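You operate a simulated robot arm through the tools that you are given. There is no shell and no other tool. Be economical: measure what you need, move in short steps, check, and stop when the job is done.

You run a simulated robot arm. Do the job below in one go: nothing can be reset, and whatever is moved stays where it is left.

TASK
Test the load stop button: push it in, try call, then send, release it and reset.
Fine: one press each; no tray may move.

It is judged by the outcome, as a careful person would: the job done as asked, and still so three seconds after it is handed in. It fails if anything else is knocked over, pushed out of place, dropped, spilled or broken.

THE ROBOT
A 6-joint arm with a two-finger parallel gripper, fixed in place. Base frame: the origin is at the foot of the arm, x ahead of it, y to its left, z up. Readings come in m, degrees, newtons and seconds.
With the tool pointing down near the work surface it reaches from about 0.2 to 0.64 m from the base axis. Its first joint turns from -66.0 to 66.0 degrees. Payload 2.7 kg.
The TCP is the grasp point between the finger pads, 0.023 m short of the fingertips. In the tool frame z runs along the fingers and y along their closing line. The gripper opens to 0.094 m. The fingers are 0.038 m wide and 0.01 m thick; the gripper's body (0.054 by 0.096 m) begins 0.039 m behind the TCP.
Orientation is that of the tool frame in the base frame, as [roll, pitch, yaw] about the fixed x, y, z axes, in that order (R = Rz(yaw) Ry(pitch) Rx(roll)). With the fingers straight down and closing along the base's y, the tool's x points along the base's -x, its y along +y and its z along -z.

THE INTERFACE
- The arm moves only by the tool jog_arm. Its argument "targets" is a list of rows, each a list of 7 numbers: the shift along the tool's x, y, z in cm, then the turn, a rotation vector about the tool's x, y, z in degrees, then the finger opening in cm, from 0 to 9.4. In form: [[x, y, z, wx, wy, wz, jaw], ...]. A call has 1 to 12 rows; each row shifts and turns the commanded pose from where the row before left it, along the tool's axes as they then stand. Rows are played at 5 a second. More than 0.05 m and 8.6 degrees between two rows, or a gripper value outside its range, and nothing of the call is played. A pose out of reach is approached as far as the arm can. The call stops where the force on the tool passes 90 N (or 10 N more than at its start, if that is more) or the arm is blocked; 0.2 s more then pass. Each finger travels about 0.045 m/s and halts on what it meets, pressing with about 37 N; the grip force reading is that of the motor and also rises with nothing between the fingers. The clock runs only during rows and for 0.2 s after the last one: add rows that do not move to give the fingers time. It gives the time, the measured TCP pose, the force on the tool (base axes), the opening and the grip force at its end, in the units of the frame above (readings bear some noise), with the torque about the TCP (base axes, N m) and any sound that the robot's microphone picked up.
- Cameras (640 x 400 px; columns grow to the right, rows downward): "scene" is fixed at [0.0695, -0.4195, 1.4265]; the picture's right is [0.86, -0.52, 0.00], its down [-0.19, -0.32, -0.93] and it looks along [0.48, 0.79, -0.37] (base axes); focal length 325 px, centre (320, 200). "wrist" rides on the gripper at [0.086, 0.016, -0.075] in the tool frame; the picture's right is [-0.18, 0.98, 0.00], its down [-0.58, -0.11, -0.81] and it looks along [-0.79, -0.15, 0.59] (tool axes); focal length 243 px, centre (320, 200).
- get_image(camera): a new picture of that camera. It takes no simulated time.
- probe_pixels(camera, pixels): there is no depth. For up to 12 entries [column, row, z] of the newest picture of that camera ("zoom" is the newest enlarged one), the place [x, y] in the base frame at which the ray of that pixel passes the height z, good to about 0.002 m. It takes no simulated time.
- zoom(camera, box): a new picture of the part [left, top, right, bottom] of that camera's present view, enlarged. It takes no simulated time.
- sign_off(): hands the job in; it is judged then, once.

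Keep the steps short. Do not move on a guess: measure, check each grasp and each placing, and mend mistakes. In all there are 80 turns and 34 pictures (those below and enlarged ones count). Leave the gripper open and the arm clear of the work at the hand-in unless told otherwise, and finish with a single line.

The tools are called by a JSON object that holds its "api" and its "payload". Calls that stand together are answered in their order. jog_arm: Moves the arm, as the interface text tells. Its arguments: {"type":"object","properties":{"targets":{"type":"array"}},"required":["targets"]} The other tools are called the same way: get_image (camera) takes a picture; probe_pixels (camera, pixels) gives the place at which the rays of pixels pass given heights; zoom (camera, box) takes an enlarged picture of a part of a camera's view; sign_off () hands the job in.

At the start:

```text
time: 0.0
eef_pos: [0.2917, 0.0414, 1.3551]
orientation: [180.0, 0.1, 180.0]
contact_force: [-0.3, 0.2, -0.1]
wrist_torque: [-0.02, -0.02, 0.03]
grip_width: 0.0937
finger_force: 0.1
```

scene: 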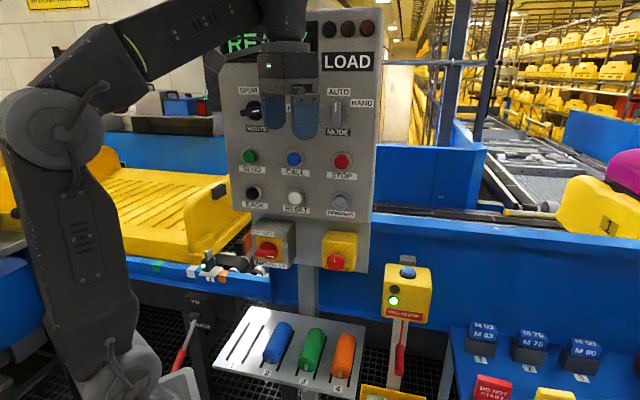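
wrist: 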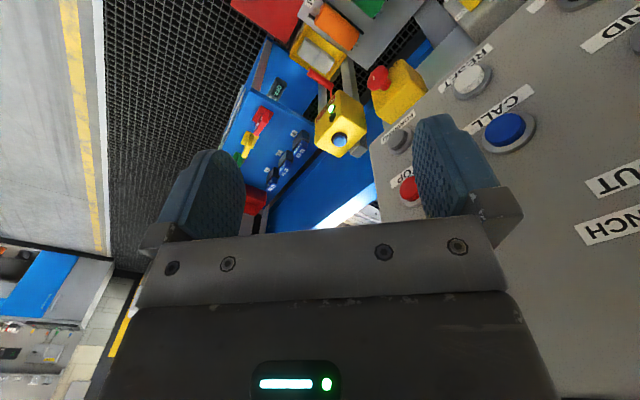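

I'll look closer at the panel and the yellow boxes before doing anything.

{"api": "zoom", "payload": {"camera": "scene", "box": [220, 130, 380, 280]}}

{"api": "zoom", "payload": {"camera": "scene", "box": [360, 240, 500, 400]}}

{"api": "zoom", "payload": {"camera": "scene", "box": [210, 0, 390, 140]}}

```text
2.67 times, centred on (300, 205) of scene
```

zoom: 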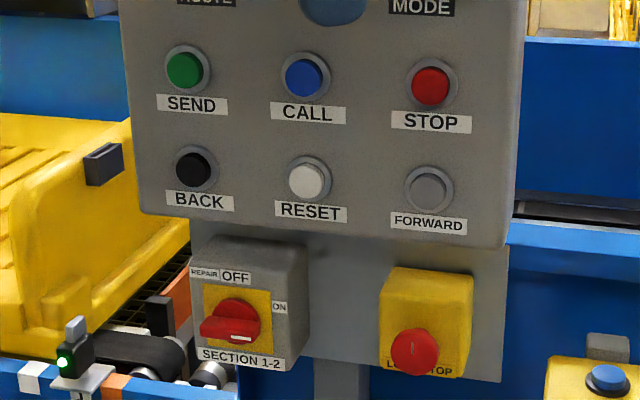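

```text
2.50 times, centred on (430, 320) of scene
```

zoom: 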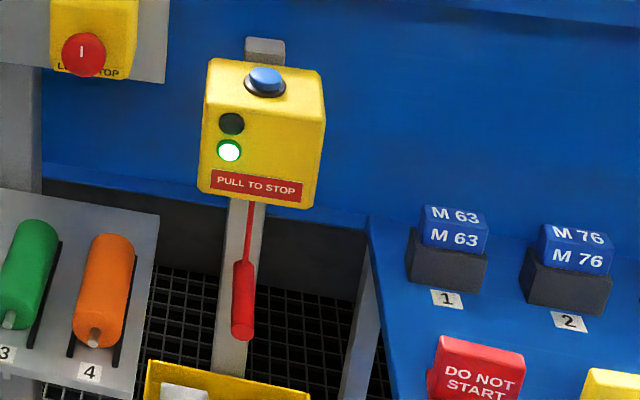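

```text
2.86 times, centred on (300, 70) of scene
```

zoom: 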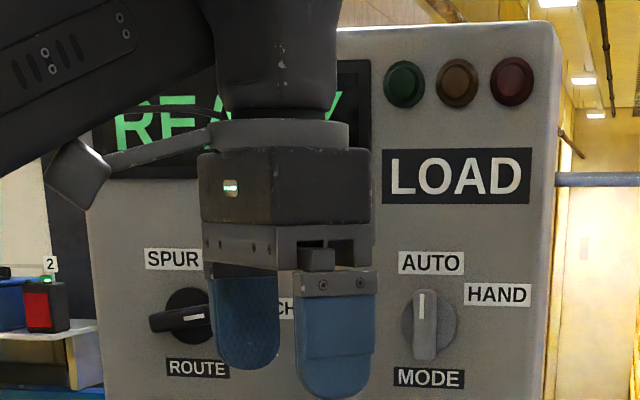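

The yellow box under the panel reads "LOAD STOP" and carries a red mushroom. I'll triangulate the buttons from the two views: CALL scene (293,158) / wrist (505,130), STOP (341,161)/(410,190), RESET (295,197)/(470,80), mushroom (336,261)/(378,78).

{"api": "probe_pixels", "payload": {"camera": "scene", "pixels": [[294, 158, 1.2], [294, 158, 1.1], [341, 161, 1.2], [341, 161, 1.1], [295, 197, 1.1], [295, 197, 1.0], [336, 261, 1.1], [336, 261, 0.9], [249, 156, 1.2], [249, 156, 1.1], [340, 202, 1.1], [340, 202, 1.0]]}}

{"api": "probe_pixels", "payload": {"camera": "wrist", "pixels": [[505, 130, 1.2], [505, 130, 1.1], [410, 190, 1.2], [410, 190, 1.1], [470, 80, 1.1], [470, 80, 1.0], [378, 78, 1.1], [378, 78, 0.9], [398, 138, 1.1], [398, 138, 1.0]]}}

{"api": "zoom", "payload": {"camera": "wrist", "box": [300, 0, 640, 230]}}

```text
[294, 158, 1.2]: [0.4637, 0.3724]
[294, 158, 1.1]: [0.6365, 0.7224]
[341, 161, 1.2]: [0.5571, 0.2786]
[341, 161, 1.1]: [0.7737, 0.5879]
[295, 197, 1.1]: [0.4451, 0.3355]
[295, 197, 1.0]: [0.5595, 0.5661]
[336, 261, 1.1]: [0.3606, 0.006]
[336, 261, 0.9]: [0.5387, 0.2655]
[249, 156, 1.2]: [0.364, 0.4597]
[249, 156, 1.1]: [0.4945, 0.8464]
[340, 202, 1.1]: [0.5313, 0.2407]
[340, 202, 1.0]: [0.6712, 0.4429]
```

```text
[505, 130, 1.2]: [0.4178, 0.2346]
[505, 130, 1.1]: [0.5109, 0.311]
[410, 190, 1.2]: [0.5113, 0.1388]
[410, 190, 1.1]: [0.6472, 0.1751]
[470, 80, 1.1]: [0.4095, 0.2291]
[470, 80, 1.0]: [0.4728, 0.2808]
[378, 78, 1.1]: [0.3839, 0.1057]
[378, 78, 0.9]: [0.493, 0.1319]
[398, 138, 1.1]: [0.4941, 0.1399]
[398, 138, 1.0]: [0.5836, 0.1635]
```

```text
1.74 times, centred on (470, 115) of wrist
```

zoom: 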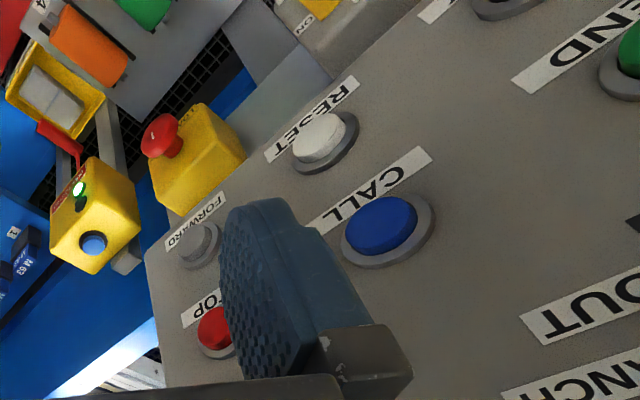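

Triangulated (m): CALL ≈ (0.373, 0.196, 1.251), STOP ≈ (0.443, 0.12, 1.252), SEND ≈ (0.301, 0.270, 1.251), RESET ≈ (0.374, 0.197, 1.160), and the LOAD STOP mushroom ≈ (0.433, 0.116, 1.016). The panel is vertical and the push direction is about azimuth 44°. I'll yaw the tool 44° in place, about 0.17 m from the panel, and close the fingers.

{"api": "jog_arm", "payload": {"targets": [[0, 0, 0, 0, 0, -7.4, 7], [0, 0, 0, 0, 0, -7.4, 5], [0, 0, 0, 0, 0, -7.4, 3], [0, 0, 0, 0, 0, -7.4, 1], [0, 0, 0, 0, 0, -7.4, 0], [0, 0, 0, 0, 0, -7.4, 0], [0, 0, 0, 0, 0, 0, 0], [0, 0, 0, 0, 0, 0, 0]]}}

```text
time: 1.8
eef_pos: [0.29, 0.0428, 1.3557]
orientation: [-179.8, 0.1, -135.5]
contact_force: [0.3, 0.1, 0.0]
wrist_torque: [-0.05, 0.01, -0.01]
grip_width: 0.0002
finger_force: 37.2
```

The yaw reads right and the fingers are closed. Next I'll pitch the tool up towards the panel, the first half only.

{"api": "jog_arm", "payload": {"targets": [[0, 0, 0, 0, -8.2, 0, 0], [0, 0, 0, 0, -8.2, 0, 0], [0, 0, 0, 0, -8.2, 0, 0], [0, 0, 0, 0, -8.2, 0, 0], [0, 0, 0, 0, -8.2, 0, 0]]}}

```text
time: 3.0
eef_pos: [0.2903, 0.0412, 1.3556]
orientation: [-179.6, 41.3, -135.4]
contact_force: [0.6, 0.4, -0.6]
wrist_torque: [0.0, 0.02, -0.01]
grip_width: 0.0
finger_force: 36.4
```

It's tracking well. I'll finish the pitch to horizontal.

{"api": "jog_arm", "payload": {"targets": [[0, 0, 0, 0, -8.1, 0, 0], [0, 0, 0, 0, -8.1, 0, 0], [0, 0, 0, 0, -8.1, 0, 0], [0, 0, 0, 0, -8.1, 0, 0], [0, 0, 0, 0, -8.1, 0, 0], [0, 0, 0, 0, -8.1, 0, 0], [0, 0, 0, 0, 0, 0, 0]]}}

{"api": "get_image", "payload": {"camera": "scene"}}

{"api": "get_image", "payload": {"camera": "wrist"}}

```text
time: 4.6
eef_pos: [0.2897, 0.0415, 1.3553]
orientation: [-134.5, 89.7, -90.1]
contact_force: [0.0, -0.4, -0.2]
wrist_torque: [-0.02, 0.04, -0.01]
grip_width: 0.0
finger_force: 37.4
```

```text
27 pictures are left
```

scene: 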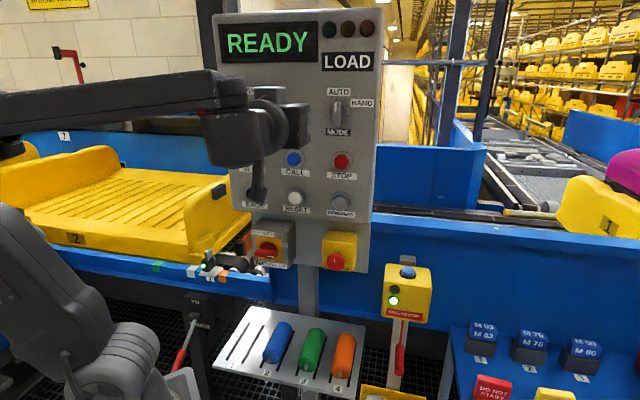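

```text
26 pictures are left
```

wrist: 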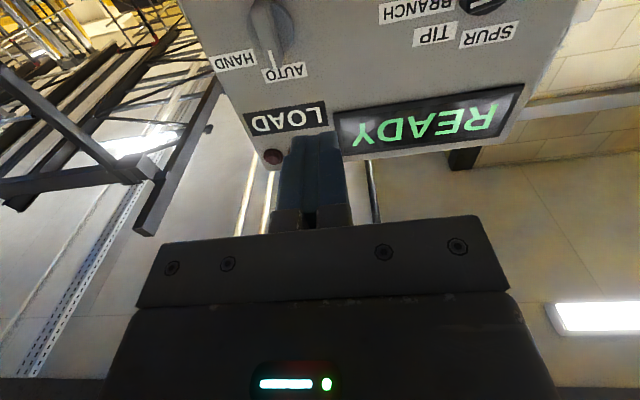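

The tool is now horizontal and aimed at the panel at azimuth 44.5°, and the display shows READY. Next I'll go 34 cm down and 4.7 cm right to sit in front of the mushroom, keeping the tip about 13 cm off.

{"api": "jog_arm", "payload": {"targets": [[2.83, -0.395, 0, 0, 0, 0, 0], [2.83, -0.395, 0, 0, 0, 0, 0], [2.83, -0.395, 0, 0, 0, 0, 0], [2.83, -0.395, 0, 0, 0, 0, 0], [2.83, -0.395, 0, 0, 0, 0, 0], [2.83, -0.395, 0, 0, 0, 0, 0], [2.83, -0.395, 0, 0, 0, 0, 0], [2.83, -0.395, 0, 0, 0, 0, 0], [2.83, -0.395, 0, 0, 0, 0, 0], [2.83, -0.395, 0, 0, 0, 0, 0], [2.83, -0.395, 0, 0, 0, 0, 0], [2.83, -0.395, 0, 0, 0, 0, 0]]}}

{"api": "get_image", "payload": {"camera": "scene"}}

{"api": "get_image", "payload": {"camera": "wrist"}}

```text
time: 7.2
eef_pos: [0.3237, 0.0039, 1.0144]
orientation: [-144.0, 89.6, -99.6]
contact_force: [-0.2, -0.1, 0.1]
wrist_torque: [0.03, -0.01, -0.01]
grip_width: 0.0
finger_force: 36.9
```

```text
25 pictures are left
```

scene: 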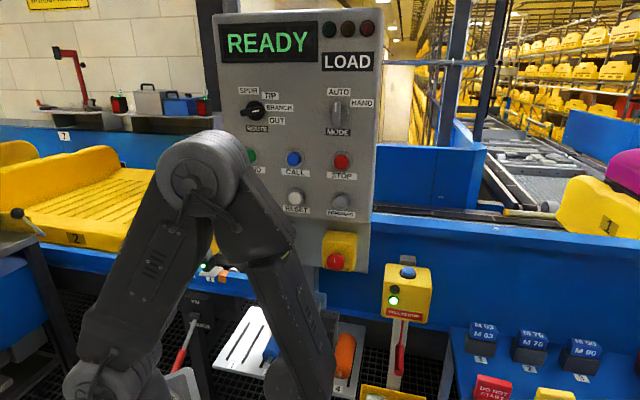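

```text
24 pictures are left
```

wrist: 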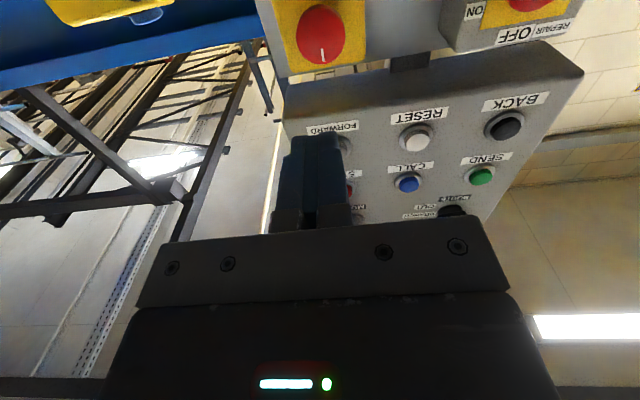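

This wrist view shows the mushroom (320,34), RESET (415,138), BACK (505,126), CALL (408,183) and SEND (481,177). I'll refine all of them with both cameras.

{"api": "zoom", "payload": {"camera": "wrist", "box": [260, 0, 600, 220]}}

{"api": "zoom", "payload": {"camera": "scene", "box": [230, 130, 390, 280]}}

{"api": "probe_pixels", "payload": {"camera": "wrist", "pixels": [[320, 34, 1.0], [320, 34, 1.03], [415, 138, 1.16], [415, 138, 1.2], [505, 126, 1.16], [505, 126, 1.2], [409, 183, 1.25], [409, 183, 1.3], [481, 177, 1.25], [481, 177, 1.3]]}}

```text
1.82 times, centred on (430, 110) of wrist
```

zoom: 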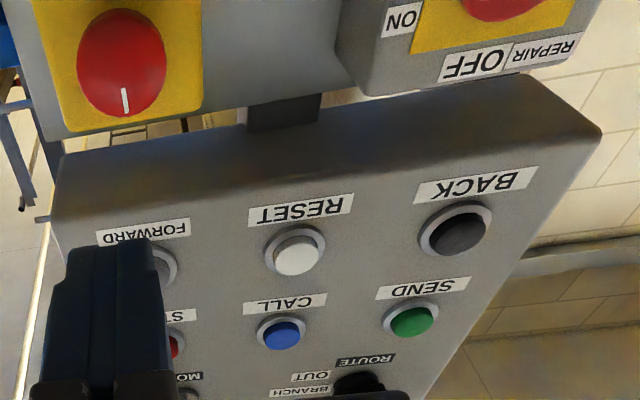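

```text
2.67 times, centred on (310, 205) of scene
```

zoom: 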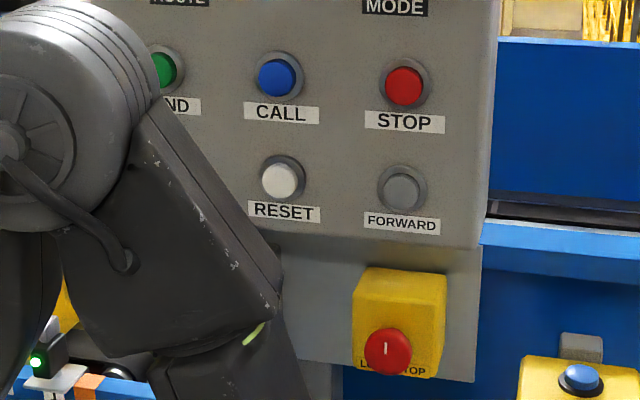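

```text
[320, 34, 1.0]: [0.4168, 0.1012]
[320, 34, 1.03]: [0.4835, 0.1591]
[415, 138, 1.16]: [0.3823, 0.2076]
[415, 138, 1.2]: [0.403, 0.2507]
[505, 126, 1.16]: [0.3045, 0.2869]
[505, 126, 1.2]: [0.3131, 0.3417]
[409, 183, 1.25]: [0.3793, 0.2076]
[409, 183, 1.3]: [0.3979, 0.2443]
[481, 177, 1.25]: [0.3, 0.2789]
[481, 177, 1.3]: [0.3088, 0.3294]
```

Refined: mushroom cap (0.440, 0.1215, 1.0105), CALL (0.379, 0.2055, 1.248), SEND (0.301, 0.276, 1.2475), RESET (0.3806, 0.204, 1.157). The closed tip is about 14 cm from the cap, nearly in line. I'll approach 12.6 cm with a small correction.

{"api": "jog_arm", "payload": {"targets": [[0.2, 0.12, 1.6, 0, 0, 0, 0], [0.2, 0.12, 2, 0, 0, 0, 0], [0, 0, 2, 0, 0, 0, 0], [0, 0, 2, 0, 0, 0, 0], [0, 0, 2, 0, 0, 0, 0], [0, 0, 1.5, 0, 0, 0, 0], [0, 0, 1, 0, 0, 0, 0], [0, 0, 0.5, 0, 0, 0, 0]]}}

{"api": "get_image", "payload": {"camera": "wrist"}}

{"api": "zoom", "payload": {"camera": "scene", "box": [250, 200, 410, 300]}}

```text
time: 9.0
eef_pos: [0.4096, 0.0959, 1.0097]
orientation: [-160.2, 89.6, -115.8]
contact_force: [-2.0, -2.1, -0.7]
wrist_torque: [-0.02, 0.07, -0.04]
grip_width: 0.0
finger_force: 37.1
```

```text
21 pictures are left
```

wrist: 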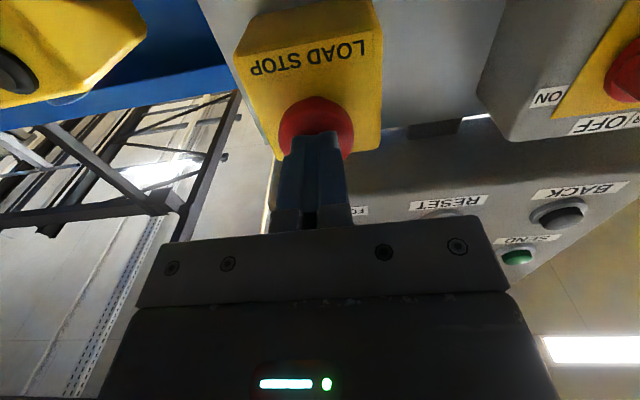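

```text
4.00 times, centred on (330, 250) of scene
```

zoom: 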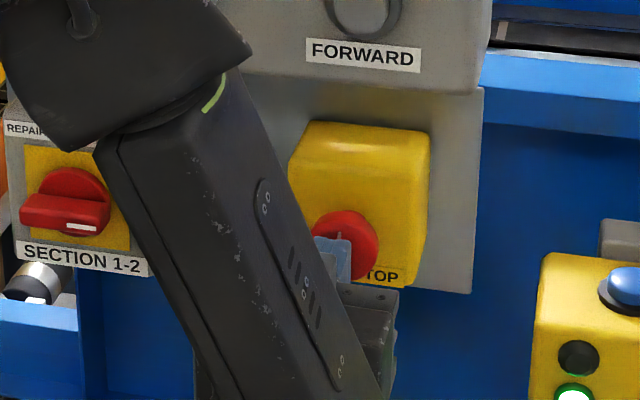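

The label LOAD STOP is confirmed at (315,55), and the fingertips are centred on the red cap and just touching at about 3 N. I'll press in small steps.

{"api": "jog_arm", "payload": {"targets": [[0, 0, 0.2, 0, 0, 0, 0], [0, 0, 0.2, 0, 0, 0, 0]]}}

```text
time: 9.6
eef_pos: [0.4126, 0.0983, 1.0104]
orientation: [-159.9, 89.5, -115.3]
contact_force: [-4.1, -1.2, -2.1]
wrist_torque: [0.0, 0.02, 0.03]
grip_width: 0.0
finger_force: 37.3
```

{"api": "jog_arm", "payload": {"targets": [[0, 0, 0.2, 0, 0, 0, 0], [0, 0, 0.2, 0, 0, 0, 0]]}}

```text
time: 10.2
eef_pos: [0.4159, 0.0997, 1.0106]
orientation: [-175.7, 89.6, -131.3]
contact_force: [-28.8, -24.8, 0.8]
wrist_torque: [0.02, -0.02, 0.02]
grip_width: 0.0001
finger_force: 36.5
```

The force has risen to 38 N with no click yet, so I'll continue a little.

{"api": "jog_arm", "payload": {"targets": [[0, 0, 0.2, 0, 0, 0, 0], [0, 0, 0.1, 0, 0, 0, 0]]}}

{"api": "get_image", "payload": {"camera": "scene"}}

```text
time: 10.8
eef_pos: [0.4165, 0.1, 1.0112]
orientation: [165.7, 89.7, -150.1]
contact_force: [-48.0, -49.4, 4.6]
wrist_torque: [0.03, -0.08, -0.08]
grip_width: 0.0
finger_force: 37.4
```

```text
19 pictures are left
```

scene: 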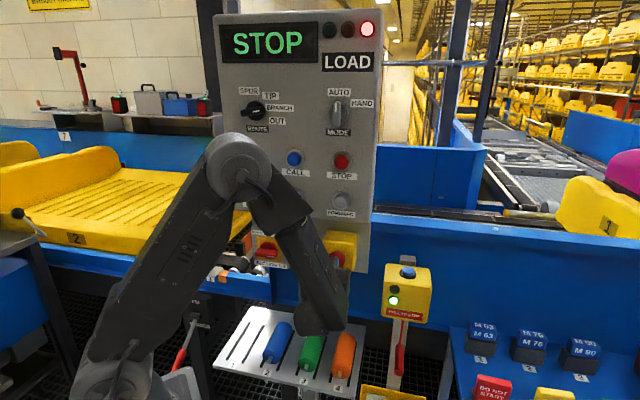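

The display reads STOP and the red lamp is lit. The button has bottomed out at about 69 N. I'll back off and check that it stays latched.

{"api": "jog_arm", "payload": {"targets": [[0, 0, -0.5, 0, 0, 0, 0], [0, 0, -1.5, 0, 0, 0, 0], [0, 0, -2, 0, 0, 0, 0], [0, 0, -2, 0, 0, 0, 0], [0, 0, -2, 0, 0, 0, 0], [0, 0, -2, 0, 0, 0, 0], [0, 0, 0, 0, 0, 0, 0]]}}

{"api": "get_image", "payload": {"camera": "scene"}}

```text
time: 12.4
eef_pos: [0.348, 0.0341, 1.014]
orientation: [-149.9, 89.6, -105.6]
contact_force: [0.5, 0.3, 0.0]
wrist_torque: [0.0, 0.02, 0.0]
grip_width: 0.0
finger_force: 37.4
```

```text
18 pictures are left
```

scene: 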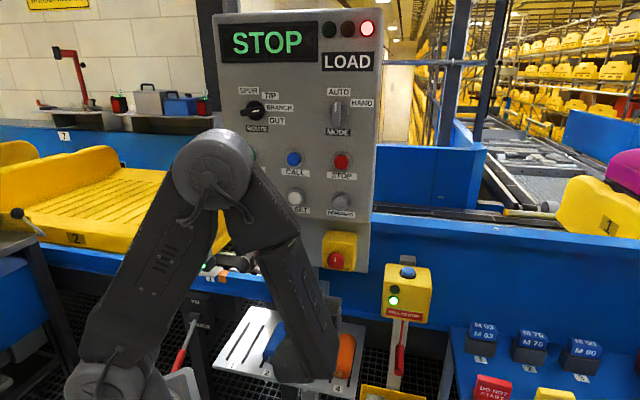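

Latched: STOP and the red lamp persist. Now to CALL: up 23.4 cm and left 10 cm, with the tip still about 12 cm off the panel.

{"api": "jog_arm", "payload": {"targets": [[-1.95, 0.8375, 0, 0, 0, 0, 0], [-1.95, 0.8375, 0, 0, 0, 0, 0], [-1.95, 0.8375, 0, 0, 0, 0, 0], [-1.95, 0.8375, 0, 0, 0, 0, 0], [-1.95, 0.8375, 0, 0, 0, 0, 0], [-1.95, 0.8375, 0, 0, 0, 0, 0], [-1.95, 0.8375, 0, 0, 0, 0, 0], [-1.95, 0.8375, 0, 0, 0, 0, 0], [-1.95, 0.8375, 0, 0, 0, 0, 0], [-1.95, 0.8375, 0, 0, 0, 0, 0], [-1.95, 0.8375, 0, 0, 0, 0, 0], [-1.95, 0.8375, 0, 0, 0, 0, 0]]}}

{"api": "get_image", "payload": {"camera": "wrist"}}

```text
time: 15.0
eef_pos: [0.2779, 0.1064, 1.2473]
orientation: [-154.6, 89.7, -110.2]
contact_force: [-0.1, -0.1, 0.3]
wrist_torque: [0.0, 0.01, 0.0]
grip_width: 0.0003
finger_force: 36.5
```

```text
17 pictures are left
```

wrist: 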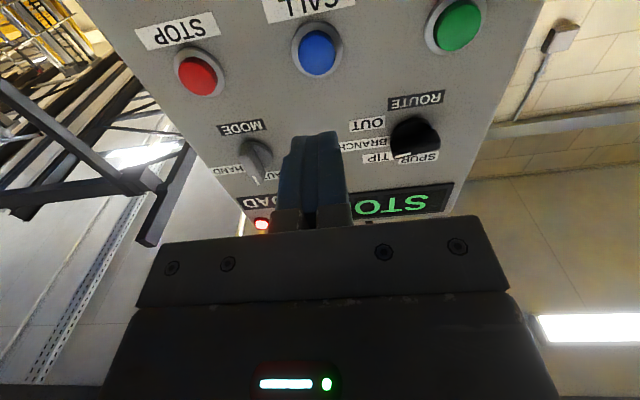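

CALL is at (316,53) in the wrist view, nearly dead ahead. I'll check its position.

{"api": "probe_pixels", "payload": {"camera": "wrist", "pixels": [[316, 53, 1.248], [316, 53, 1.244], [459, 26, 1.248], [459, 26, 1.244], [200, 76, 1.248], [200, 76, 1.252]]}}

```text
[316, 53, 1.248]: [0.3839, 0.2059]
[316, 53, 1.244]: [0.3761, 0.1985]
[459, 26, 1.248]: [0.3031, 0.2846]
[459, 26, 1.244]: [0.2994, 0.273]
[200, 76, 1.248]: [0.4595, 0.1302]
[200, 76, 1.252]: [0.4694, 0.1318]
```

Lateral offset is about −2 mm. I'll approach 9.6 cm and then feel for contact.

{"api": "jog_arm", "payload": {"targets": [[0, -0.15, 1.6, 0, 0, 0, 0], [0, 0, 2, 0, 0, 0, 0], [0, 0, 2, 0, 0, 0, 0], [0, 0, 2, 0, 0, 0, 0], [0, 0, 1.2, 0, 0, 0, 0], [0, 0, 0.8, 0, 0, 0, 0], [0, 0, 0, 0, 0, 0, 0]]}}

{"api": "get_image", "payload": {"camera": "wrist"}}

```text
time: 16.6
eef_pos: [0.3461, 0.1735, 1.2447]
orientation: [-151.3, 89.7, -107.1]
contact_force: [-0.3, 0.2, -0.3]
wrist_torque: [0.0, 0.01, 0.01]
grip_width: 0.0001
finger_force: 36.9
```

```text
16 pictures are left
```

wrist: 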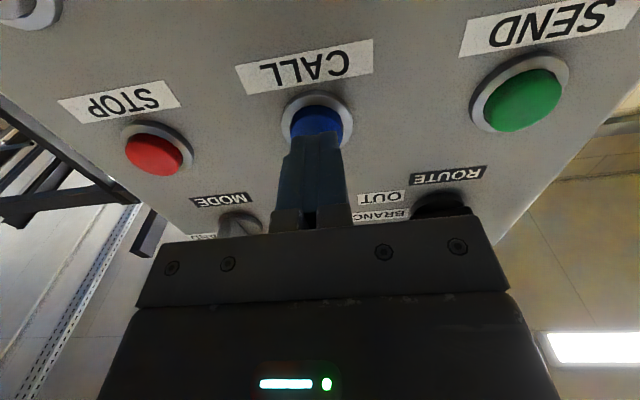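

Well aligned with CALL and not touching yet. I'll advance in small steps.

{"api": "jog_arm", "payload": {"targets": [[0, 0, 0.3, 0, 0, 0, 0], [0, 0, 0.3, 0, 0, 0, 0], [0, 0, 0.2, 0, 0, 0, 0]]}}

```text
time: 17.4
eef_pos: [0.3531, 0.1778, 1.2449]
orientation: [-151.9, 89.7, -107.5]
contact_force: [0.2, -0.8, 0.8]
wrist_torque: [-0.01, 0.0, 0.01]
grip_width: 0.0
finger_force: 36.9
```

{"api": "jog_arm", "payload": {"targets": [[0, 0, 0.2, 0, 0, 0, 0], [0, 0, 0.2, 0, 0, 0, 0]]}}

```text
time: 18.0
eef_pos: [0.3567, 0.1814, 1.2444]
orientation: [-146.9, 89.7, -102.5]
contact_force: [-0.4, -2.0, 0.9]
wrist_torque: [-0.01, 0.0, -0.03]
grip_width: 0.0
finger_force: 37.0
```

About 2 N, so contact is beginning. I'll continue.

{"api": "jog_arm", "payload": {"targets": [[0, 0, 0.2, 0, 0, 0, 0], [0, 0, 0.2, 0, 0, 0, 0]]}}

```text
time: 18.6
eef_pos: [0.3589, 0.1833, 1.2448]
orientation: [-160.1, 89.6, -115.8]
contact_force: [-0.7, -3.3, 0.4]
wrist_torque: [-0.01, 0.03, -0.04]
grip_width: 0.0
finger_force: 37.1
heard: click
```

Heard a click: CALL was pressed once. I'll back off straight and check the display and the trays.

{"api": "jog_arm", "payload": {"targets": [[0, 0, -0.5, 0, 0, 0, 0], [0, 0, -1.5, 0, 0, 0, 0], [0, 0, -2, 0, 0, 0, 0], [0, 0, -2, 0, 0, 0, 0], [0, 0, -2, 0, 0, 0, 0], [0, 0, 0, 0, 0, 0, 0]]}}

{"api": "get_image", "payload": {"camera": "scene"}}

```text
time: 20.0
eef_pos: [0.3023, 0.1302, 1.2453]
orientation: [-156.2, 89.7, -111.7]
contact_force: [0.1, 0.3, 0.3]
wrist_torque: [-0.01, -0.01, 0.0]
grip_width: 0.0
finger_force: 36.7
```

```text
15 pictures are left
```

scene: 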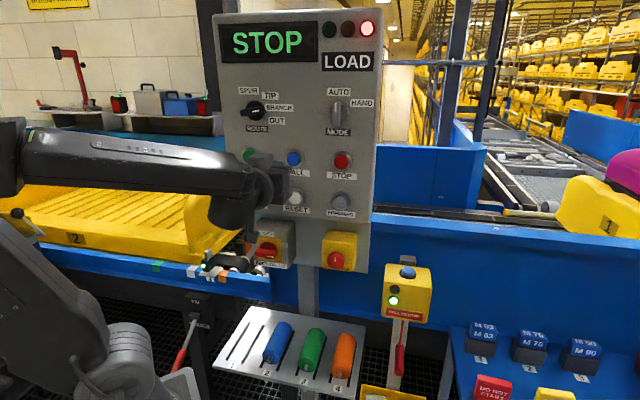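

STOP is still shown and the trays are unmoved. I'll move 10.7 cm left to face SEND.

{"api": "jog_arm", "payload": {"targets": [[0, 1.78, 0, 0, 0, 0, 0], [0, 1.78, 0, 0, 0, 0, 0], [0, 1.78, 0, 0, 0, 0, 0], [0, 1.78, 0, 0, 0, 0, 0], [0, 1.78, 0, 0, 0, 0, 0], [0, 1.78, 0, 0, 0, 0, 0], [0, 0, 0, 0, 0, 0, 0]]}}

{"api": "get_image", "payload": {"camera": "wrist"}}

```text
time: 21.6
eef_pos: [0.2264, 0.2058, 1.2457]
orientation: [-154.2, 89.6, -109.8]
contact_force: [-0.6, -0.7, -0.1]
wrist_torque: [-0.01, 0.02, 0.01]
grip_width: 0.0
finger_force: 36.6
```

```text
14 pictures are left
```

wrist: 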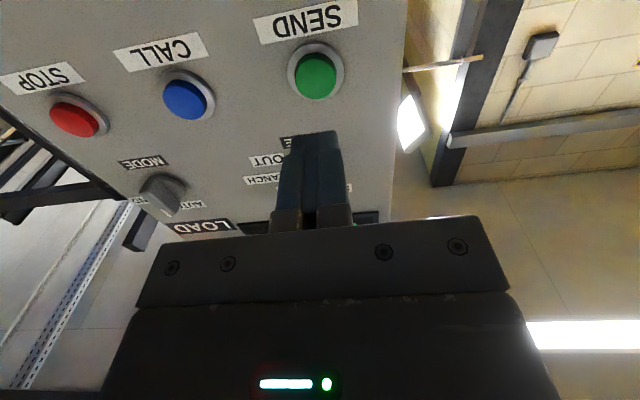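

SEND is at (316,76), lined up just as CALL was. I'll advance 6.4 cm, then go in small steps.

{"api": "jog_arm", "payload": {"targets": [[0, 0, 1.6, 0, 0, 0, 0], [0, 0, 2, 0, 0, 0, 0], [0, 0, 1.6, 0, 0, 0, 0], [0, 0, 0.8, 0, 0, 0, 0], [0, 0, 0.4, 0, 0, 0, 0], [0, 0, 0, 0, 0, 0, 0]]}}

{"api": "get_image", "payload": {"camera": "wrist"}}

```text
time: 23.0
eef_pos: [0.2723, 0.2485, 1.2445]
orientation: [-149.4, 89.7, -105.0]
contact_force: [-0.5, 0.4, -0.3]
wrist_torque: [0.02, 0.01, 0.0]
grip_width: 0.0002
finger_force: 37.1
```

```text
13 pictures are left
```

wrist: 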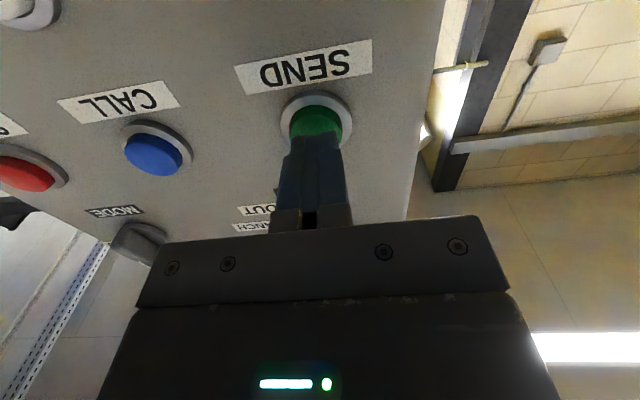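

Centred on SEND. I'll step in until it clicks.

{"api": "jog_arm", "payload": {"targets": [[0, 0, 0.3, 0, 0, 0, 0], [0, 0, 0.3, 0, 0, 0, 0], [0, 0, 0.3, 0, 0, 0, 0], [0, 0, 0.2, 0, 0, 0, 0]]}}

```text
time: 24.0
eef_pos: [0.2791, 0.2562, 1.2443]
orientation: [-152.3, 89.8, -107.9]
contact_force: [-2.1, -0.8, 0.0]
wrist_torque: [0.03, 0.0, -0.03]
grip_width: 0.0
finger_force: 36.9
```

{"api": "jog_arm", "payload": {"targets": [[0, 0, 0.2, 0, 0, 0, 0], [0, 0, 0.2, 0, 0, 0, 0]]}}

```text
time: 24.6
eef_pos: [0.2831, 0.2596, 1.2441]
orientation: [-150.9, 89.5, -106.3]
contact_force: [-6.5, -1.4, -1.8]
wrist_torque: [-0.04, 0.02, 0.06]
grip_width: 0.0
finger_force: 36.6
heard: click
```

SEND clicked once. I'll back off and check.

{"api": "jog_arm", "payload": {"targets": [[0, 0, -0.5, 0, 0, 0, 0], [0, 0, -1.5, 0, 0, 0, 0], [0, 0, -2, 0, 0, 0, 0], [0, 0, -2, 0, 0, 0, 0], [0, 0, -2, 0, 0, 0, 0], [0, 0, -1.5, 0, 0, 0, 0], [0, 0, 0, 0, 0, 0, 0]]}}

{"api": "get_image", "payload": {"camera": "scene"}}

```text
time: 26.2
eef_pos: [0.2129, 0.1958, 1.2459]
orientation: [-157.2, 89.7, -112.8]
contact_force: [0.0, -0.2, -0.6]
wrist_torque: [0.0, 0.0, -0.02]
grip_width: 0.0
finger_force: 37.0
```

```text
12 pictures are left
```

scene: 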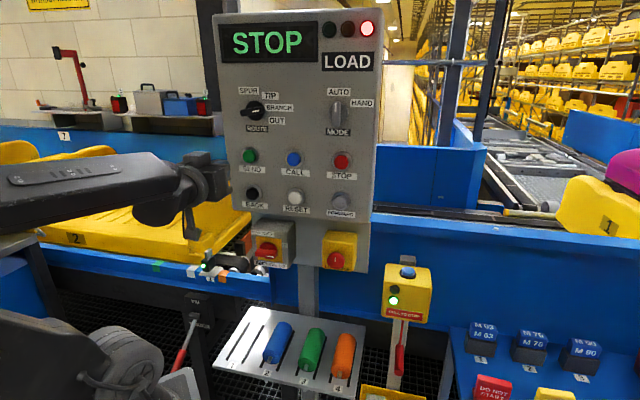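

STOP is still on and the trays haven't moved. Next I go to the mushroom to release it: 21.1 cm right and 23.5 cm down.

{"api": "jog_arm", "payload": {"targets": [[1.96, -1.76, 0, 0, 0, 0, 0], [1.96, -1.76, 0, 0, 0, 0, 0], [1.96, -1.76, 0, 0, 0, 0, 0], [1.96, -1.76, 0, 0, 0, 0, 0], [1.96, -1.76, 0, 0, 0, 0, 0], [1.96, -1.76, 0, 0, 0, 0, 0], [1.96, -1.76, 0, 0, 0, 0, 0], [1.96, -1.76, 0, 0, 0, 0, 0], [1.96, -1.76, 0, 0, 0, 0, 0], [1.96, -1.76, 0, 0, 0, 0, 1.5], [1.96, -1.76, 0, 0, 0, 0, 3.5], [1.96, -1.76, 0, 0, 0, 0, 5.5]]}}

{"api": "jog_arm", "payload": {"targets": [[0, 0, 0, 0, 0, 0, 6.5], [0, 0, 0, 0, 0, 0, 6.5], [0, 0, 0, 0, 0, 0, 6.5]]}}

{"api": "zoom", "payload": {"camera": "wrist", "box": [200, 0, 440, 150]}}

```text
time: 28.8
eef_pos: [0.372, 0.0406, 1.0204]
orientation: [-142.0, 89.7, -97.7]
contact_force: [-0.3, -0.3, 0.1]
wrist_torque: [0.0, 0.0, 0.0]
grip_width: 0.055
finger_force: 0.1
out of reach, approached as far as the arm can: row 3, 4
```

```text
time: 29.6
eef_pos: [0.3734, 0.0412, 1.0214]
orientation: [-153.9, 89.8, -109.6]
contact_force: [-1.0, -0.4, -0.5]
wrist_torque: [0.0, 0.02, 0.0]
grip_width: 0.0653
finger_force: 0.0
```

```text
2.67 times, centred on (320, 75) of wrist
```

zoom: 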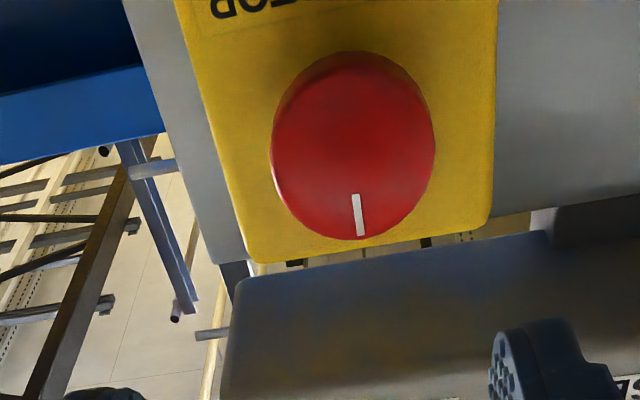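

A couple of rows were briefly out of reach, leaving me 1.2 cm right and 1.1 cm high of the cap axis. The cap is about 42 mm with a white index line. I'll correct and advance 5.5 cm, jaws at 7 cm.

{"api": "jog_arm", "payload": {"targets": [[0.55, 0.58, 0, 0, 0, 0, 7], [0.55, 0.58, 0, 0, 0, 0, 7], [0, 0, 1.5, 0, 0, 0, 7], [0, 0, 1.5, 0, 0, 0, 7], [0, 0, 1.5, 0, 0, 0, 7], [0, 0, 1, 0, 0, 0, 7], [0, 0, 0, 0, 0, 0, 7]]}}

{"api": "get_image", "payload": {"camera": "wrist"}}

```text
time: 31.2
eef_pos: [0.4032, 0.0881, 1.008]
orientation: [-153.8, 89.7, -109.4]
contact_force: [0.0, -0.6, -0.8]
wrist_torque: [0.02, 0.0, 0.0]
grip_width: 0.07
finger_force: 0.1
```

```text
10 pictures are left
```

wrist: 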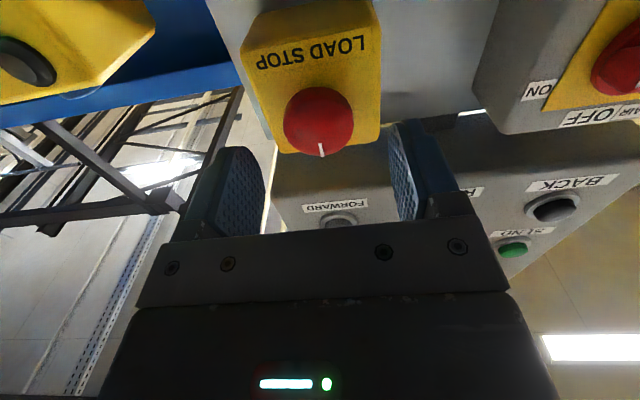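

Centred on the cap (318,120), with its front about 1.8 cm ahead of the tips. I'll advance until the tips straddle the cap by about 1 cm, watching the force.

{"api": "jog_arm", "payload": {"targets": [[-0.2, 0, 1, 0, 0, 0, 7], [0, 0, 0.8, 0, 0, 0, 7], [0, 0, 0.4, 0, 0, 0, 7], [0, 0, 0.3, 0, 0, 0, 7], [0, 0, 0.2, 0, 0, 0, 7], [0, 0, 0, 0, 0, 0, 7]]}}

{"api": "get_image", "payload": {"camera": "wrist"}}

```text
time: 32.6
eef_pos: [0.421, 0.106, 1.0097]
orientation: [-154.9, 89.7, -110.6]
contact_force: [0.2, 0.2, 0.1]
wrist_torque: [0.01, 0.01, -0.01]
grip_width: 0.07
finger_force: 0.0
```

```text
9 pictures are left
```

wrist: 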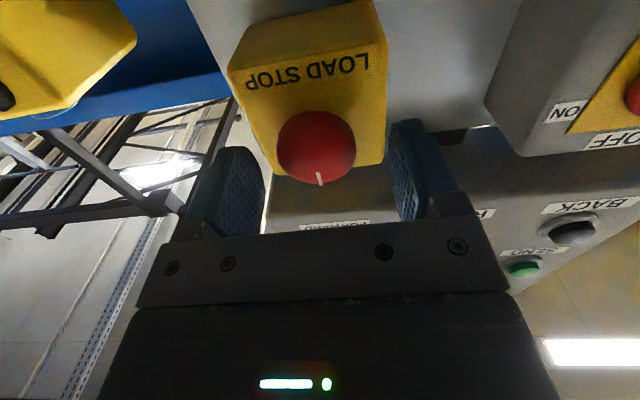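

No contact so far, with the tips about 7 mm past the cap front. I'll go 4 mm more and close the jaws on the cap gradually.

{"api": "jog_arm", "payload": {"targets": [[0, 0, 0.2, 0, 0, 0, 7], [0, 0, 0.2, 0, 0, 0, 7], [0, 0, 0, 0, 0, 0, 5], [0, 0, 0, 0, 0, 0, 4.6]]}}

```text
time: 33.6
eef_pos: [0.4243, 0.1091, 1.0089]
orientation: [-152.4, 89.6, -107.9]
contact_force: [1.1, -0.2, 0.2]
wrist_torque: [-0.02, 0.02, -0.04]
grip_width: 0.0462
finger_force: 0.7
```

{"api": "jog_arm", "payload": {"targets": [[0, 0, 0, 0, 0, 0, 4.0], [0, 0, 0, 0, 0, 0, 3.6], [0, 0, 0, 0, 0, 0, 3.2], [0, 0, 0, 0, 0, 0, 3.2]]}}

```text
time: 34.6
eef_pos: [0.426, 0.1071, 1.0085]
orientation: [-154.4, 89.7, -110.4]
contact_force: [18.8, -16.4, -3.5]
wrist_torque: [-0.16, 0.24, -0.43]
grip_width: 0.0404
finger_force: 45.1
```

The cap is gripped at 40.4 mm. A side load of about 25 N pushes the tool right, so I'll shift 1.5 mm that way to relieve it.

{"api": "jog_arm", "payload": {"targets": [[0, -0.15, 0, 0, 0, 0, 3.2], [0, 0, 0, 0, 0, 0, 3.2]]}}

```text
time: 35.2
eef_pos: [0.4255, 0.1078, 1.0095]
orientation: [-157.7, 89.6, -113.4]
contact_force: [13.5, -13.0, -1.6]
wrist_torque: [-0.12, 0.15, -0.52]
grip_width: 0.0406
finger_force: 44.7
```

{"api": "jog_arm", "payload": {"targets": [[0, -0.2, 0, 0, 0, 0, 3.2], [0, 0, 0, 0, 0, 0, 3.2]]}}

```text
time: 35.8
eef_pos: [0.4268, 0.1073, 1.0094]
orientation: [-156.8, 89.7, -112.1]
contact_force: [2.9, 0.3, -0.3]
wrist_torque: [0.19, -0.16, -0.08]
grip_width: 0.0406
finger_force: 45.5
```

The side load is gone. I'll twist clockwise as seen from the front, +15° first, watching the torque.

{"api": "jog_arm", "payload": {"targets": [[0, 0, 0, 0, 0, 5, 3.2], [0, 0, 0, 0, 0, 5, 3.2], [0, 0, 0, 0, 0, 5, 3.2]]}}

```text
time: 36.6
eef_pos: [0.4256, 0.1074, 1.0101]
orientation: [90.8, 75.1, 135.3]
contact_force: [-7.6, 8.8, 8.9]
wrist_torque: [-0.05, 0.02, 0.54]
grip_width: 0.0408
finger_force: 44.8
```

It turned 15° with little resistance. I'll continue to 35°.

{"api": "jog_arm", "payload": {"targets": [[0, 0, 0, 0, 0, 5, 3.2], [0, 0, 0, 0, 0, 5, 3.2], [0, 0, 0, 0, 0, 5, 3.2], [0, 0, 0, 0, 0, 5, 3.2]]}}

{"api": "get_image", "payload": {"camera": "scene"}}

```text
time: 37.6
eef_pos: [0.4241, 0.1075, 1.0098]
orientation: [90.2, 55.1, 134.9]
contact_force: [-18.2, 13.1, 14.1]
wrist_torque: [0.13, -0.19, 0.52]
grip_width: 0.0406
finger_force: 45.0
```

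```text
8 pictures are left
```

scene: 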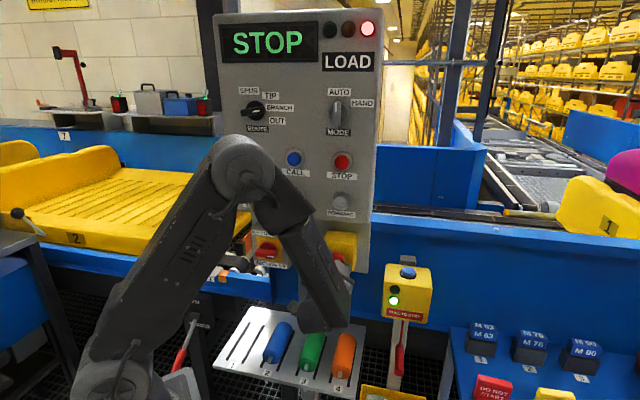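

STOP remains, which it would do until reset. The torque is still small, so I'll continue the turn.

{"api": "jog_arm", "payload": {"targets": [[0, 0, 0, 0, 0, 5, 3.2], [0, 0, 0, 0, 0, 5, 3.2], [0, 0, 0, 0, 0, 5, 3.2]]}}

{"api": "zoom", "payload": {"camera": "wrist", "box": [200, 50, 440, 200]}}

```text
time: 38.4
eef_pos: [0.4269, 0.1074, 1.0093]
orientation: [90.2, 40.3, 134.9]
contact_force: [-18.4, 14.0, 11.3]
wrist_torque: [-0.25, -0.62, 0.55]
grip_width: 0.0407
finger_force: 44.9
```

```text
2.67 times, centred on (320, 125) of wrist
```

zoom: 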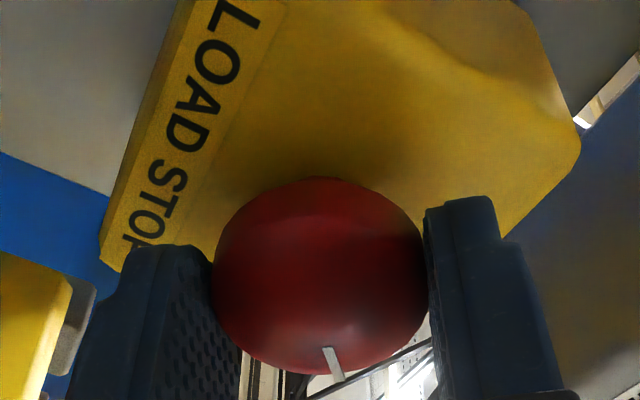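

The white line has turned with the jaws, and the resisting torque has now risen to 0.6 N·m at 50°, so an end stop is near. One more 5°.

{"api": "jog_arm", "payload": {"targets": [[0, 0, 0, 0, 0, 5, 3.2], [0, 0, 0, 0, 0, 0, 3.2]]}}

```text
time: 39.0
eef_pos: [0.4259, 0.1058, 1.0098]
orientation: [90.1, 35.2, 134.7]
contact_force: [-19.4, 14.4, 14.0]
wrist_torque: [-0.28, -0.57, 0.58]
grip_width: 0.0402
finger_force: 44.5
```

The torque has stayed at 0.6 N·m, so it's at its stop. I'll let go, back off and look at the cap.

{"api": "jog_arm", "payload": {"targets": [[0, 0, 0, 0, 0, 0, 5], [0, 0, 0, 0, 0, 0, 7], [0, 0, 0, 0, 0, 0, 7], [0, 0, -1, 0, 0, 0, 7], [0, 0, -2, 0, 0, 0, 7], [0, 0, -2, 0, 0, 0, 7], [0, 0, -2, 0, 0, 0, 7], [0, 0, 0, 0, 0, 0, 7]]}}

{"api": "get_image", "payload": {"camera": "wrist"}}

```text
time: 40.8
eef_pos: [0.3755, 0.058, 1.0106]
orientation: [90.4, 35.2, 134.6]
contact_force: [0.8, 0.0, 0.5]
wrist_torque: [0.01, 0.02, -0.01]
grip_width: 0.07
finger_force: 0.0
```

```text
6 pictures are left
```

wrist: 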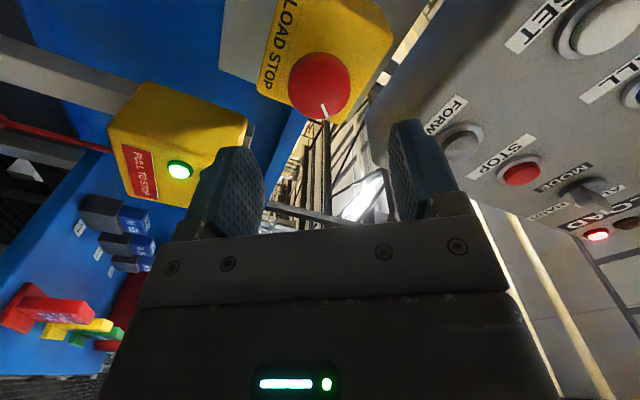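

I need to know whether the cap popped out before using RESET's single press. I'll repeat the exact scene crop taken before pressing, where the cap centre was at (387,351), for comparison.

{"api": "zoom", "payload": {"camera": "scene", "box": [230, 130, 390, 280]}}

```text
2.67 times, centred on (310, 205) of scene
```

zoom: 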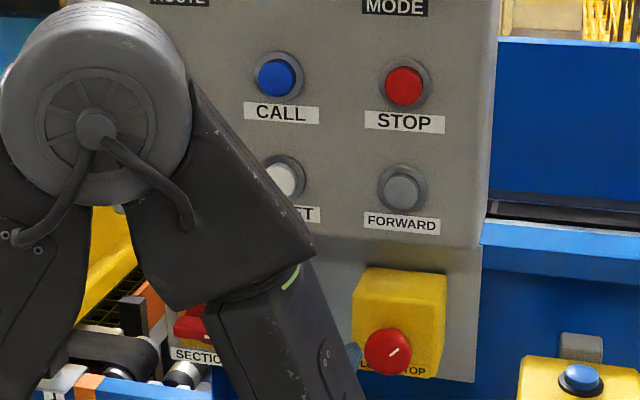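

Depth from the wrist pictures along the push axis: 0.398 m while latched, and 0.391 m both now and before pressing. So the cap has popped out, and in the scene crop it sits exactly where it did at the start. Next I'll undo the wrist roll and close the fingers.

{"api": "jog_arm", "payload": {"targets": [[0, 0, -1, 0, 0, 0, 7], [0, 0, 0, 0, 0, -7.9, 5], [0, 0, 0, 0, 0, -7.9, 3], [0, 0, 0, 0, 0, -7.9, 1], [0, 0, 0, 0, 0, -7.9, 0], [0, 0, 0, 0, 0, -7.9, 0], [0, 0, 0, 0, 0, -7.9, 0], [0, 0, 0, 0, 0, -7.6, 0], [0, 0, 0, 0, 0, 0, 0]]}}

```text
time: 42.8
eef_pos: [0.371, 0.0499, 1.0094]
orientation: [-139.7, 89.6, -95.3]
contact_force: [-0.2, -0.2, 0.8]
wrist_torque: [-0.01, 0.01, 0.01]
grip_width: 0.0002
finger_force: 37.1
```

Now over to RESET: up 14.6 cm and left 10.4 cm, with the tip about 8.5 cm off its press point.

{"api": "jog_arm", "payload": {"targets": [[-1.618, 1.151, 0, 0, 0, 0, 0], [-1.618, 1.151, 0, 0, 0, 0, 0], [-1.618, 1.151, 0, 0, 0, 0, 0], [-1.618, 1.151, 0, 0, 0, 0, 0], [-1.618, 1.151, 0, 0, 0, 0, 0], [-1.618, 1.151, 0, 0, 0, 0, 0], [-1.618, 1.151, 0, 0, 0, 0, 0], [-1.618, 1.151, 0, 0, 0, 0, 0], [-1.618, 1.151, 0, 0, 0, 0, 0], [0, 0, 0, 0, 0, 0, 0]]}}

{"api": "get_image", "payload": {"camera": "wrist"}}

```text
time: 45.0
eef_pos: [0.2979, 0.1238, 1.1561]
orientation: [-161.7, 89.7, -117.3]
contact_force: [-0.2, 0.0, 0.2]
wrist_torque: [-0.01, -0.01, 0.0]
grip_width: 0.0001
finger_force: 37.0
```

```text
4 pictures are left
```

wrist: 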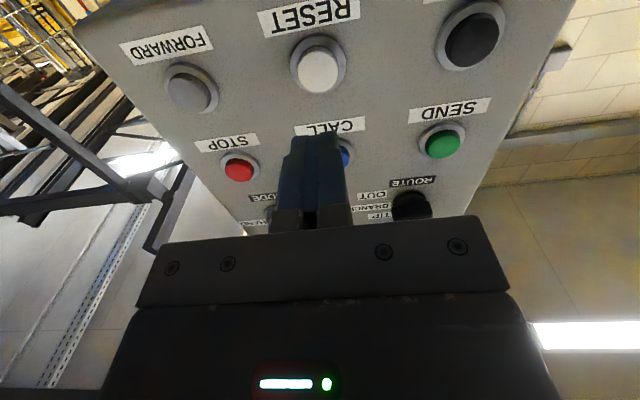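

RESET is at (318,70), lined up the same way as the earlier buttons. I'll advance 7.2 cm.

{"api": "jog_arm", "payload": {"targets": [[0, 0, 1.6, 0, 0, 0, 0], [0, 0, 2, 0, 0, 0, 0], [0, 0, 2, 0, 0, 0, 0], [0, 0, 1.1, 0, 0, 0, 0], [0, 0, 0.5, 0, 0, 0, 0], [0, 0, 0, 0, 0, 0, 0]]}}

{"api": "jog_arm", "payload": {"targets": [[0, 0, 0.3, 0, 0, 0, 0], [0, 0, 0.3, 0, 0, 0, 0], [0, 0, 0.2, 0, 0, 0, 0]]}}

```text
time: 46.4
eef_pos: [0.3493, 0.1751, 1.1556]
orientation: [-152.1, 89.6, -107.6]
contact_force: [0.4, -0.3, -0.3]
wrist_torque: [0.0, -0.05, -0.04]
grip_width: 0.0
finger_force: 37.1
```

```text
time: 47.2
eef_pos: [0.354, 0.1812, 1.155]
orientation: [-153.1, 89.7, -108.8]
contact_force: [-0.4, -1.7, -0.1]
wrist_torque: [0.03, 0.01, -0.03]
grip_width: 0.0003
finger_force: 36.5
```

Light contact. I'll step in to the click.

{"api": "jog_arm", "payload": {"targets": [[0, 0, 0.2, 0, 0, 0, 0], [0, 0, 0.2, 0, 0, 0, 0]]}}

```text
time: 47.8
eef_pos: [0.357, 0.1837, 1.1549]
orientation: [-152.4, 89.7, -108.1]
contact_force: [-0.3, -3.2, 0.0]
wrist_torque: [-0.01, -0.03, -0.03]
grip_width: 0.0
finger_force: 37.0
heard: click
```

RESET clicked once. I'll back off and look at the display.

{"api": "jog_arm", "payload": {"targets": [[0, 0, -0.5, 0, 0, 0, 0], [0, 0, -1.5, 0, 0, 0, 0], [0, 0, -2, 0, 0, 0, 0], [0, 0, -2, 0, 0, 0, 0], [0, 0, -2, 0, 0, 0, 1.5], [0, 0, -2, 0, 0, 0, 3.5], [0, 0, 0, 0, 0, 0, 5.5], [0, 0, 0, 0, 0, 0, 7], [0, 0, 0, 0, 0, 0, 7]]}}

{"api": "get_image", "payload": {"camera": "scene"}}

```text
time: 49.8
eef_pos: [0.2872, 0.113, 1.1556]
orientation: [-156.1, 89.6, -111.7]
contact_force: [0.0, 0.6, 0.4]
wrist_torque: [-0.04, -0.01, -0.02]
grip_width: 0.07
finger_force: 0.0
```

```text
3 pictures are left
```

scene: 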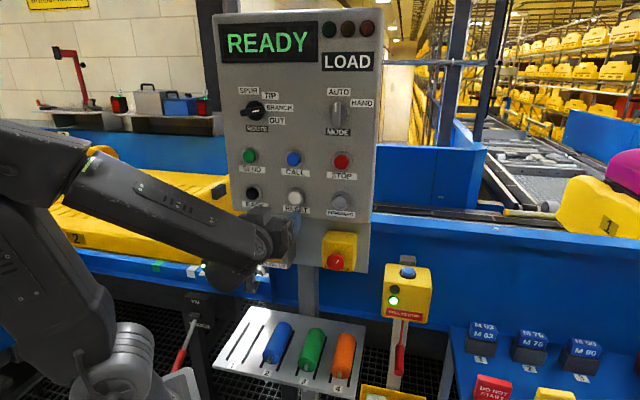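

The display is back to READY, the red lamp is off, the trays are where they were, and the arm is clear with the gripper open. Handing in.

{"api": "sign_off", "payload": {}}

```text
The job is handed in.
```

LOAD STOP was pushed in and latched, CALL and then SEND were pressed once each with no tray moving, the stop was twisted out, and one press of RESET brought the display back to READY.
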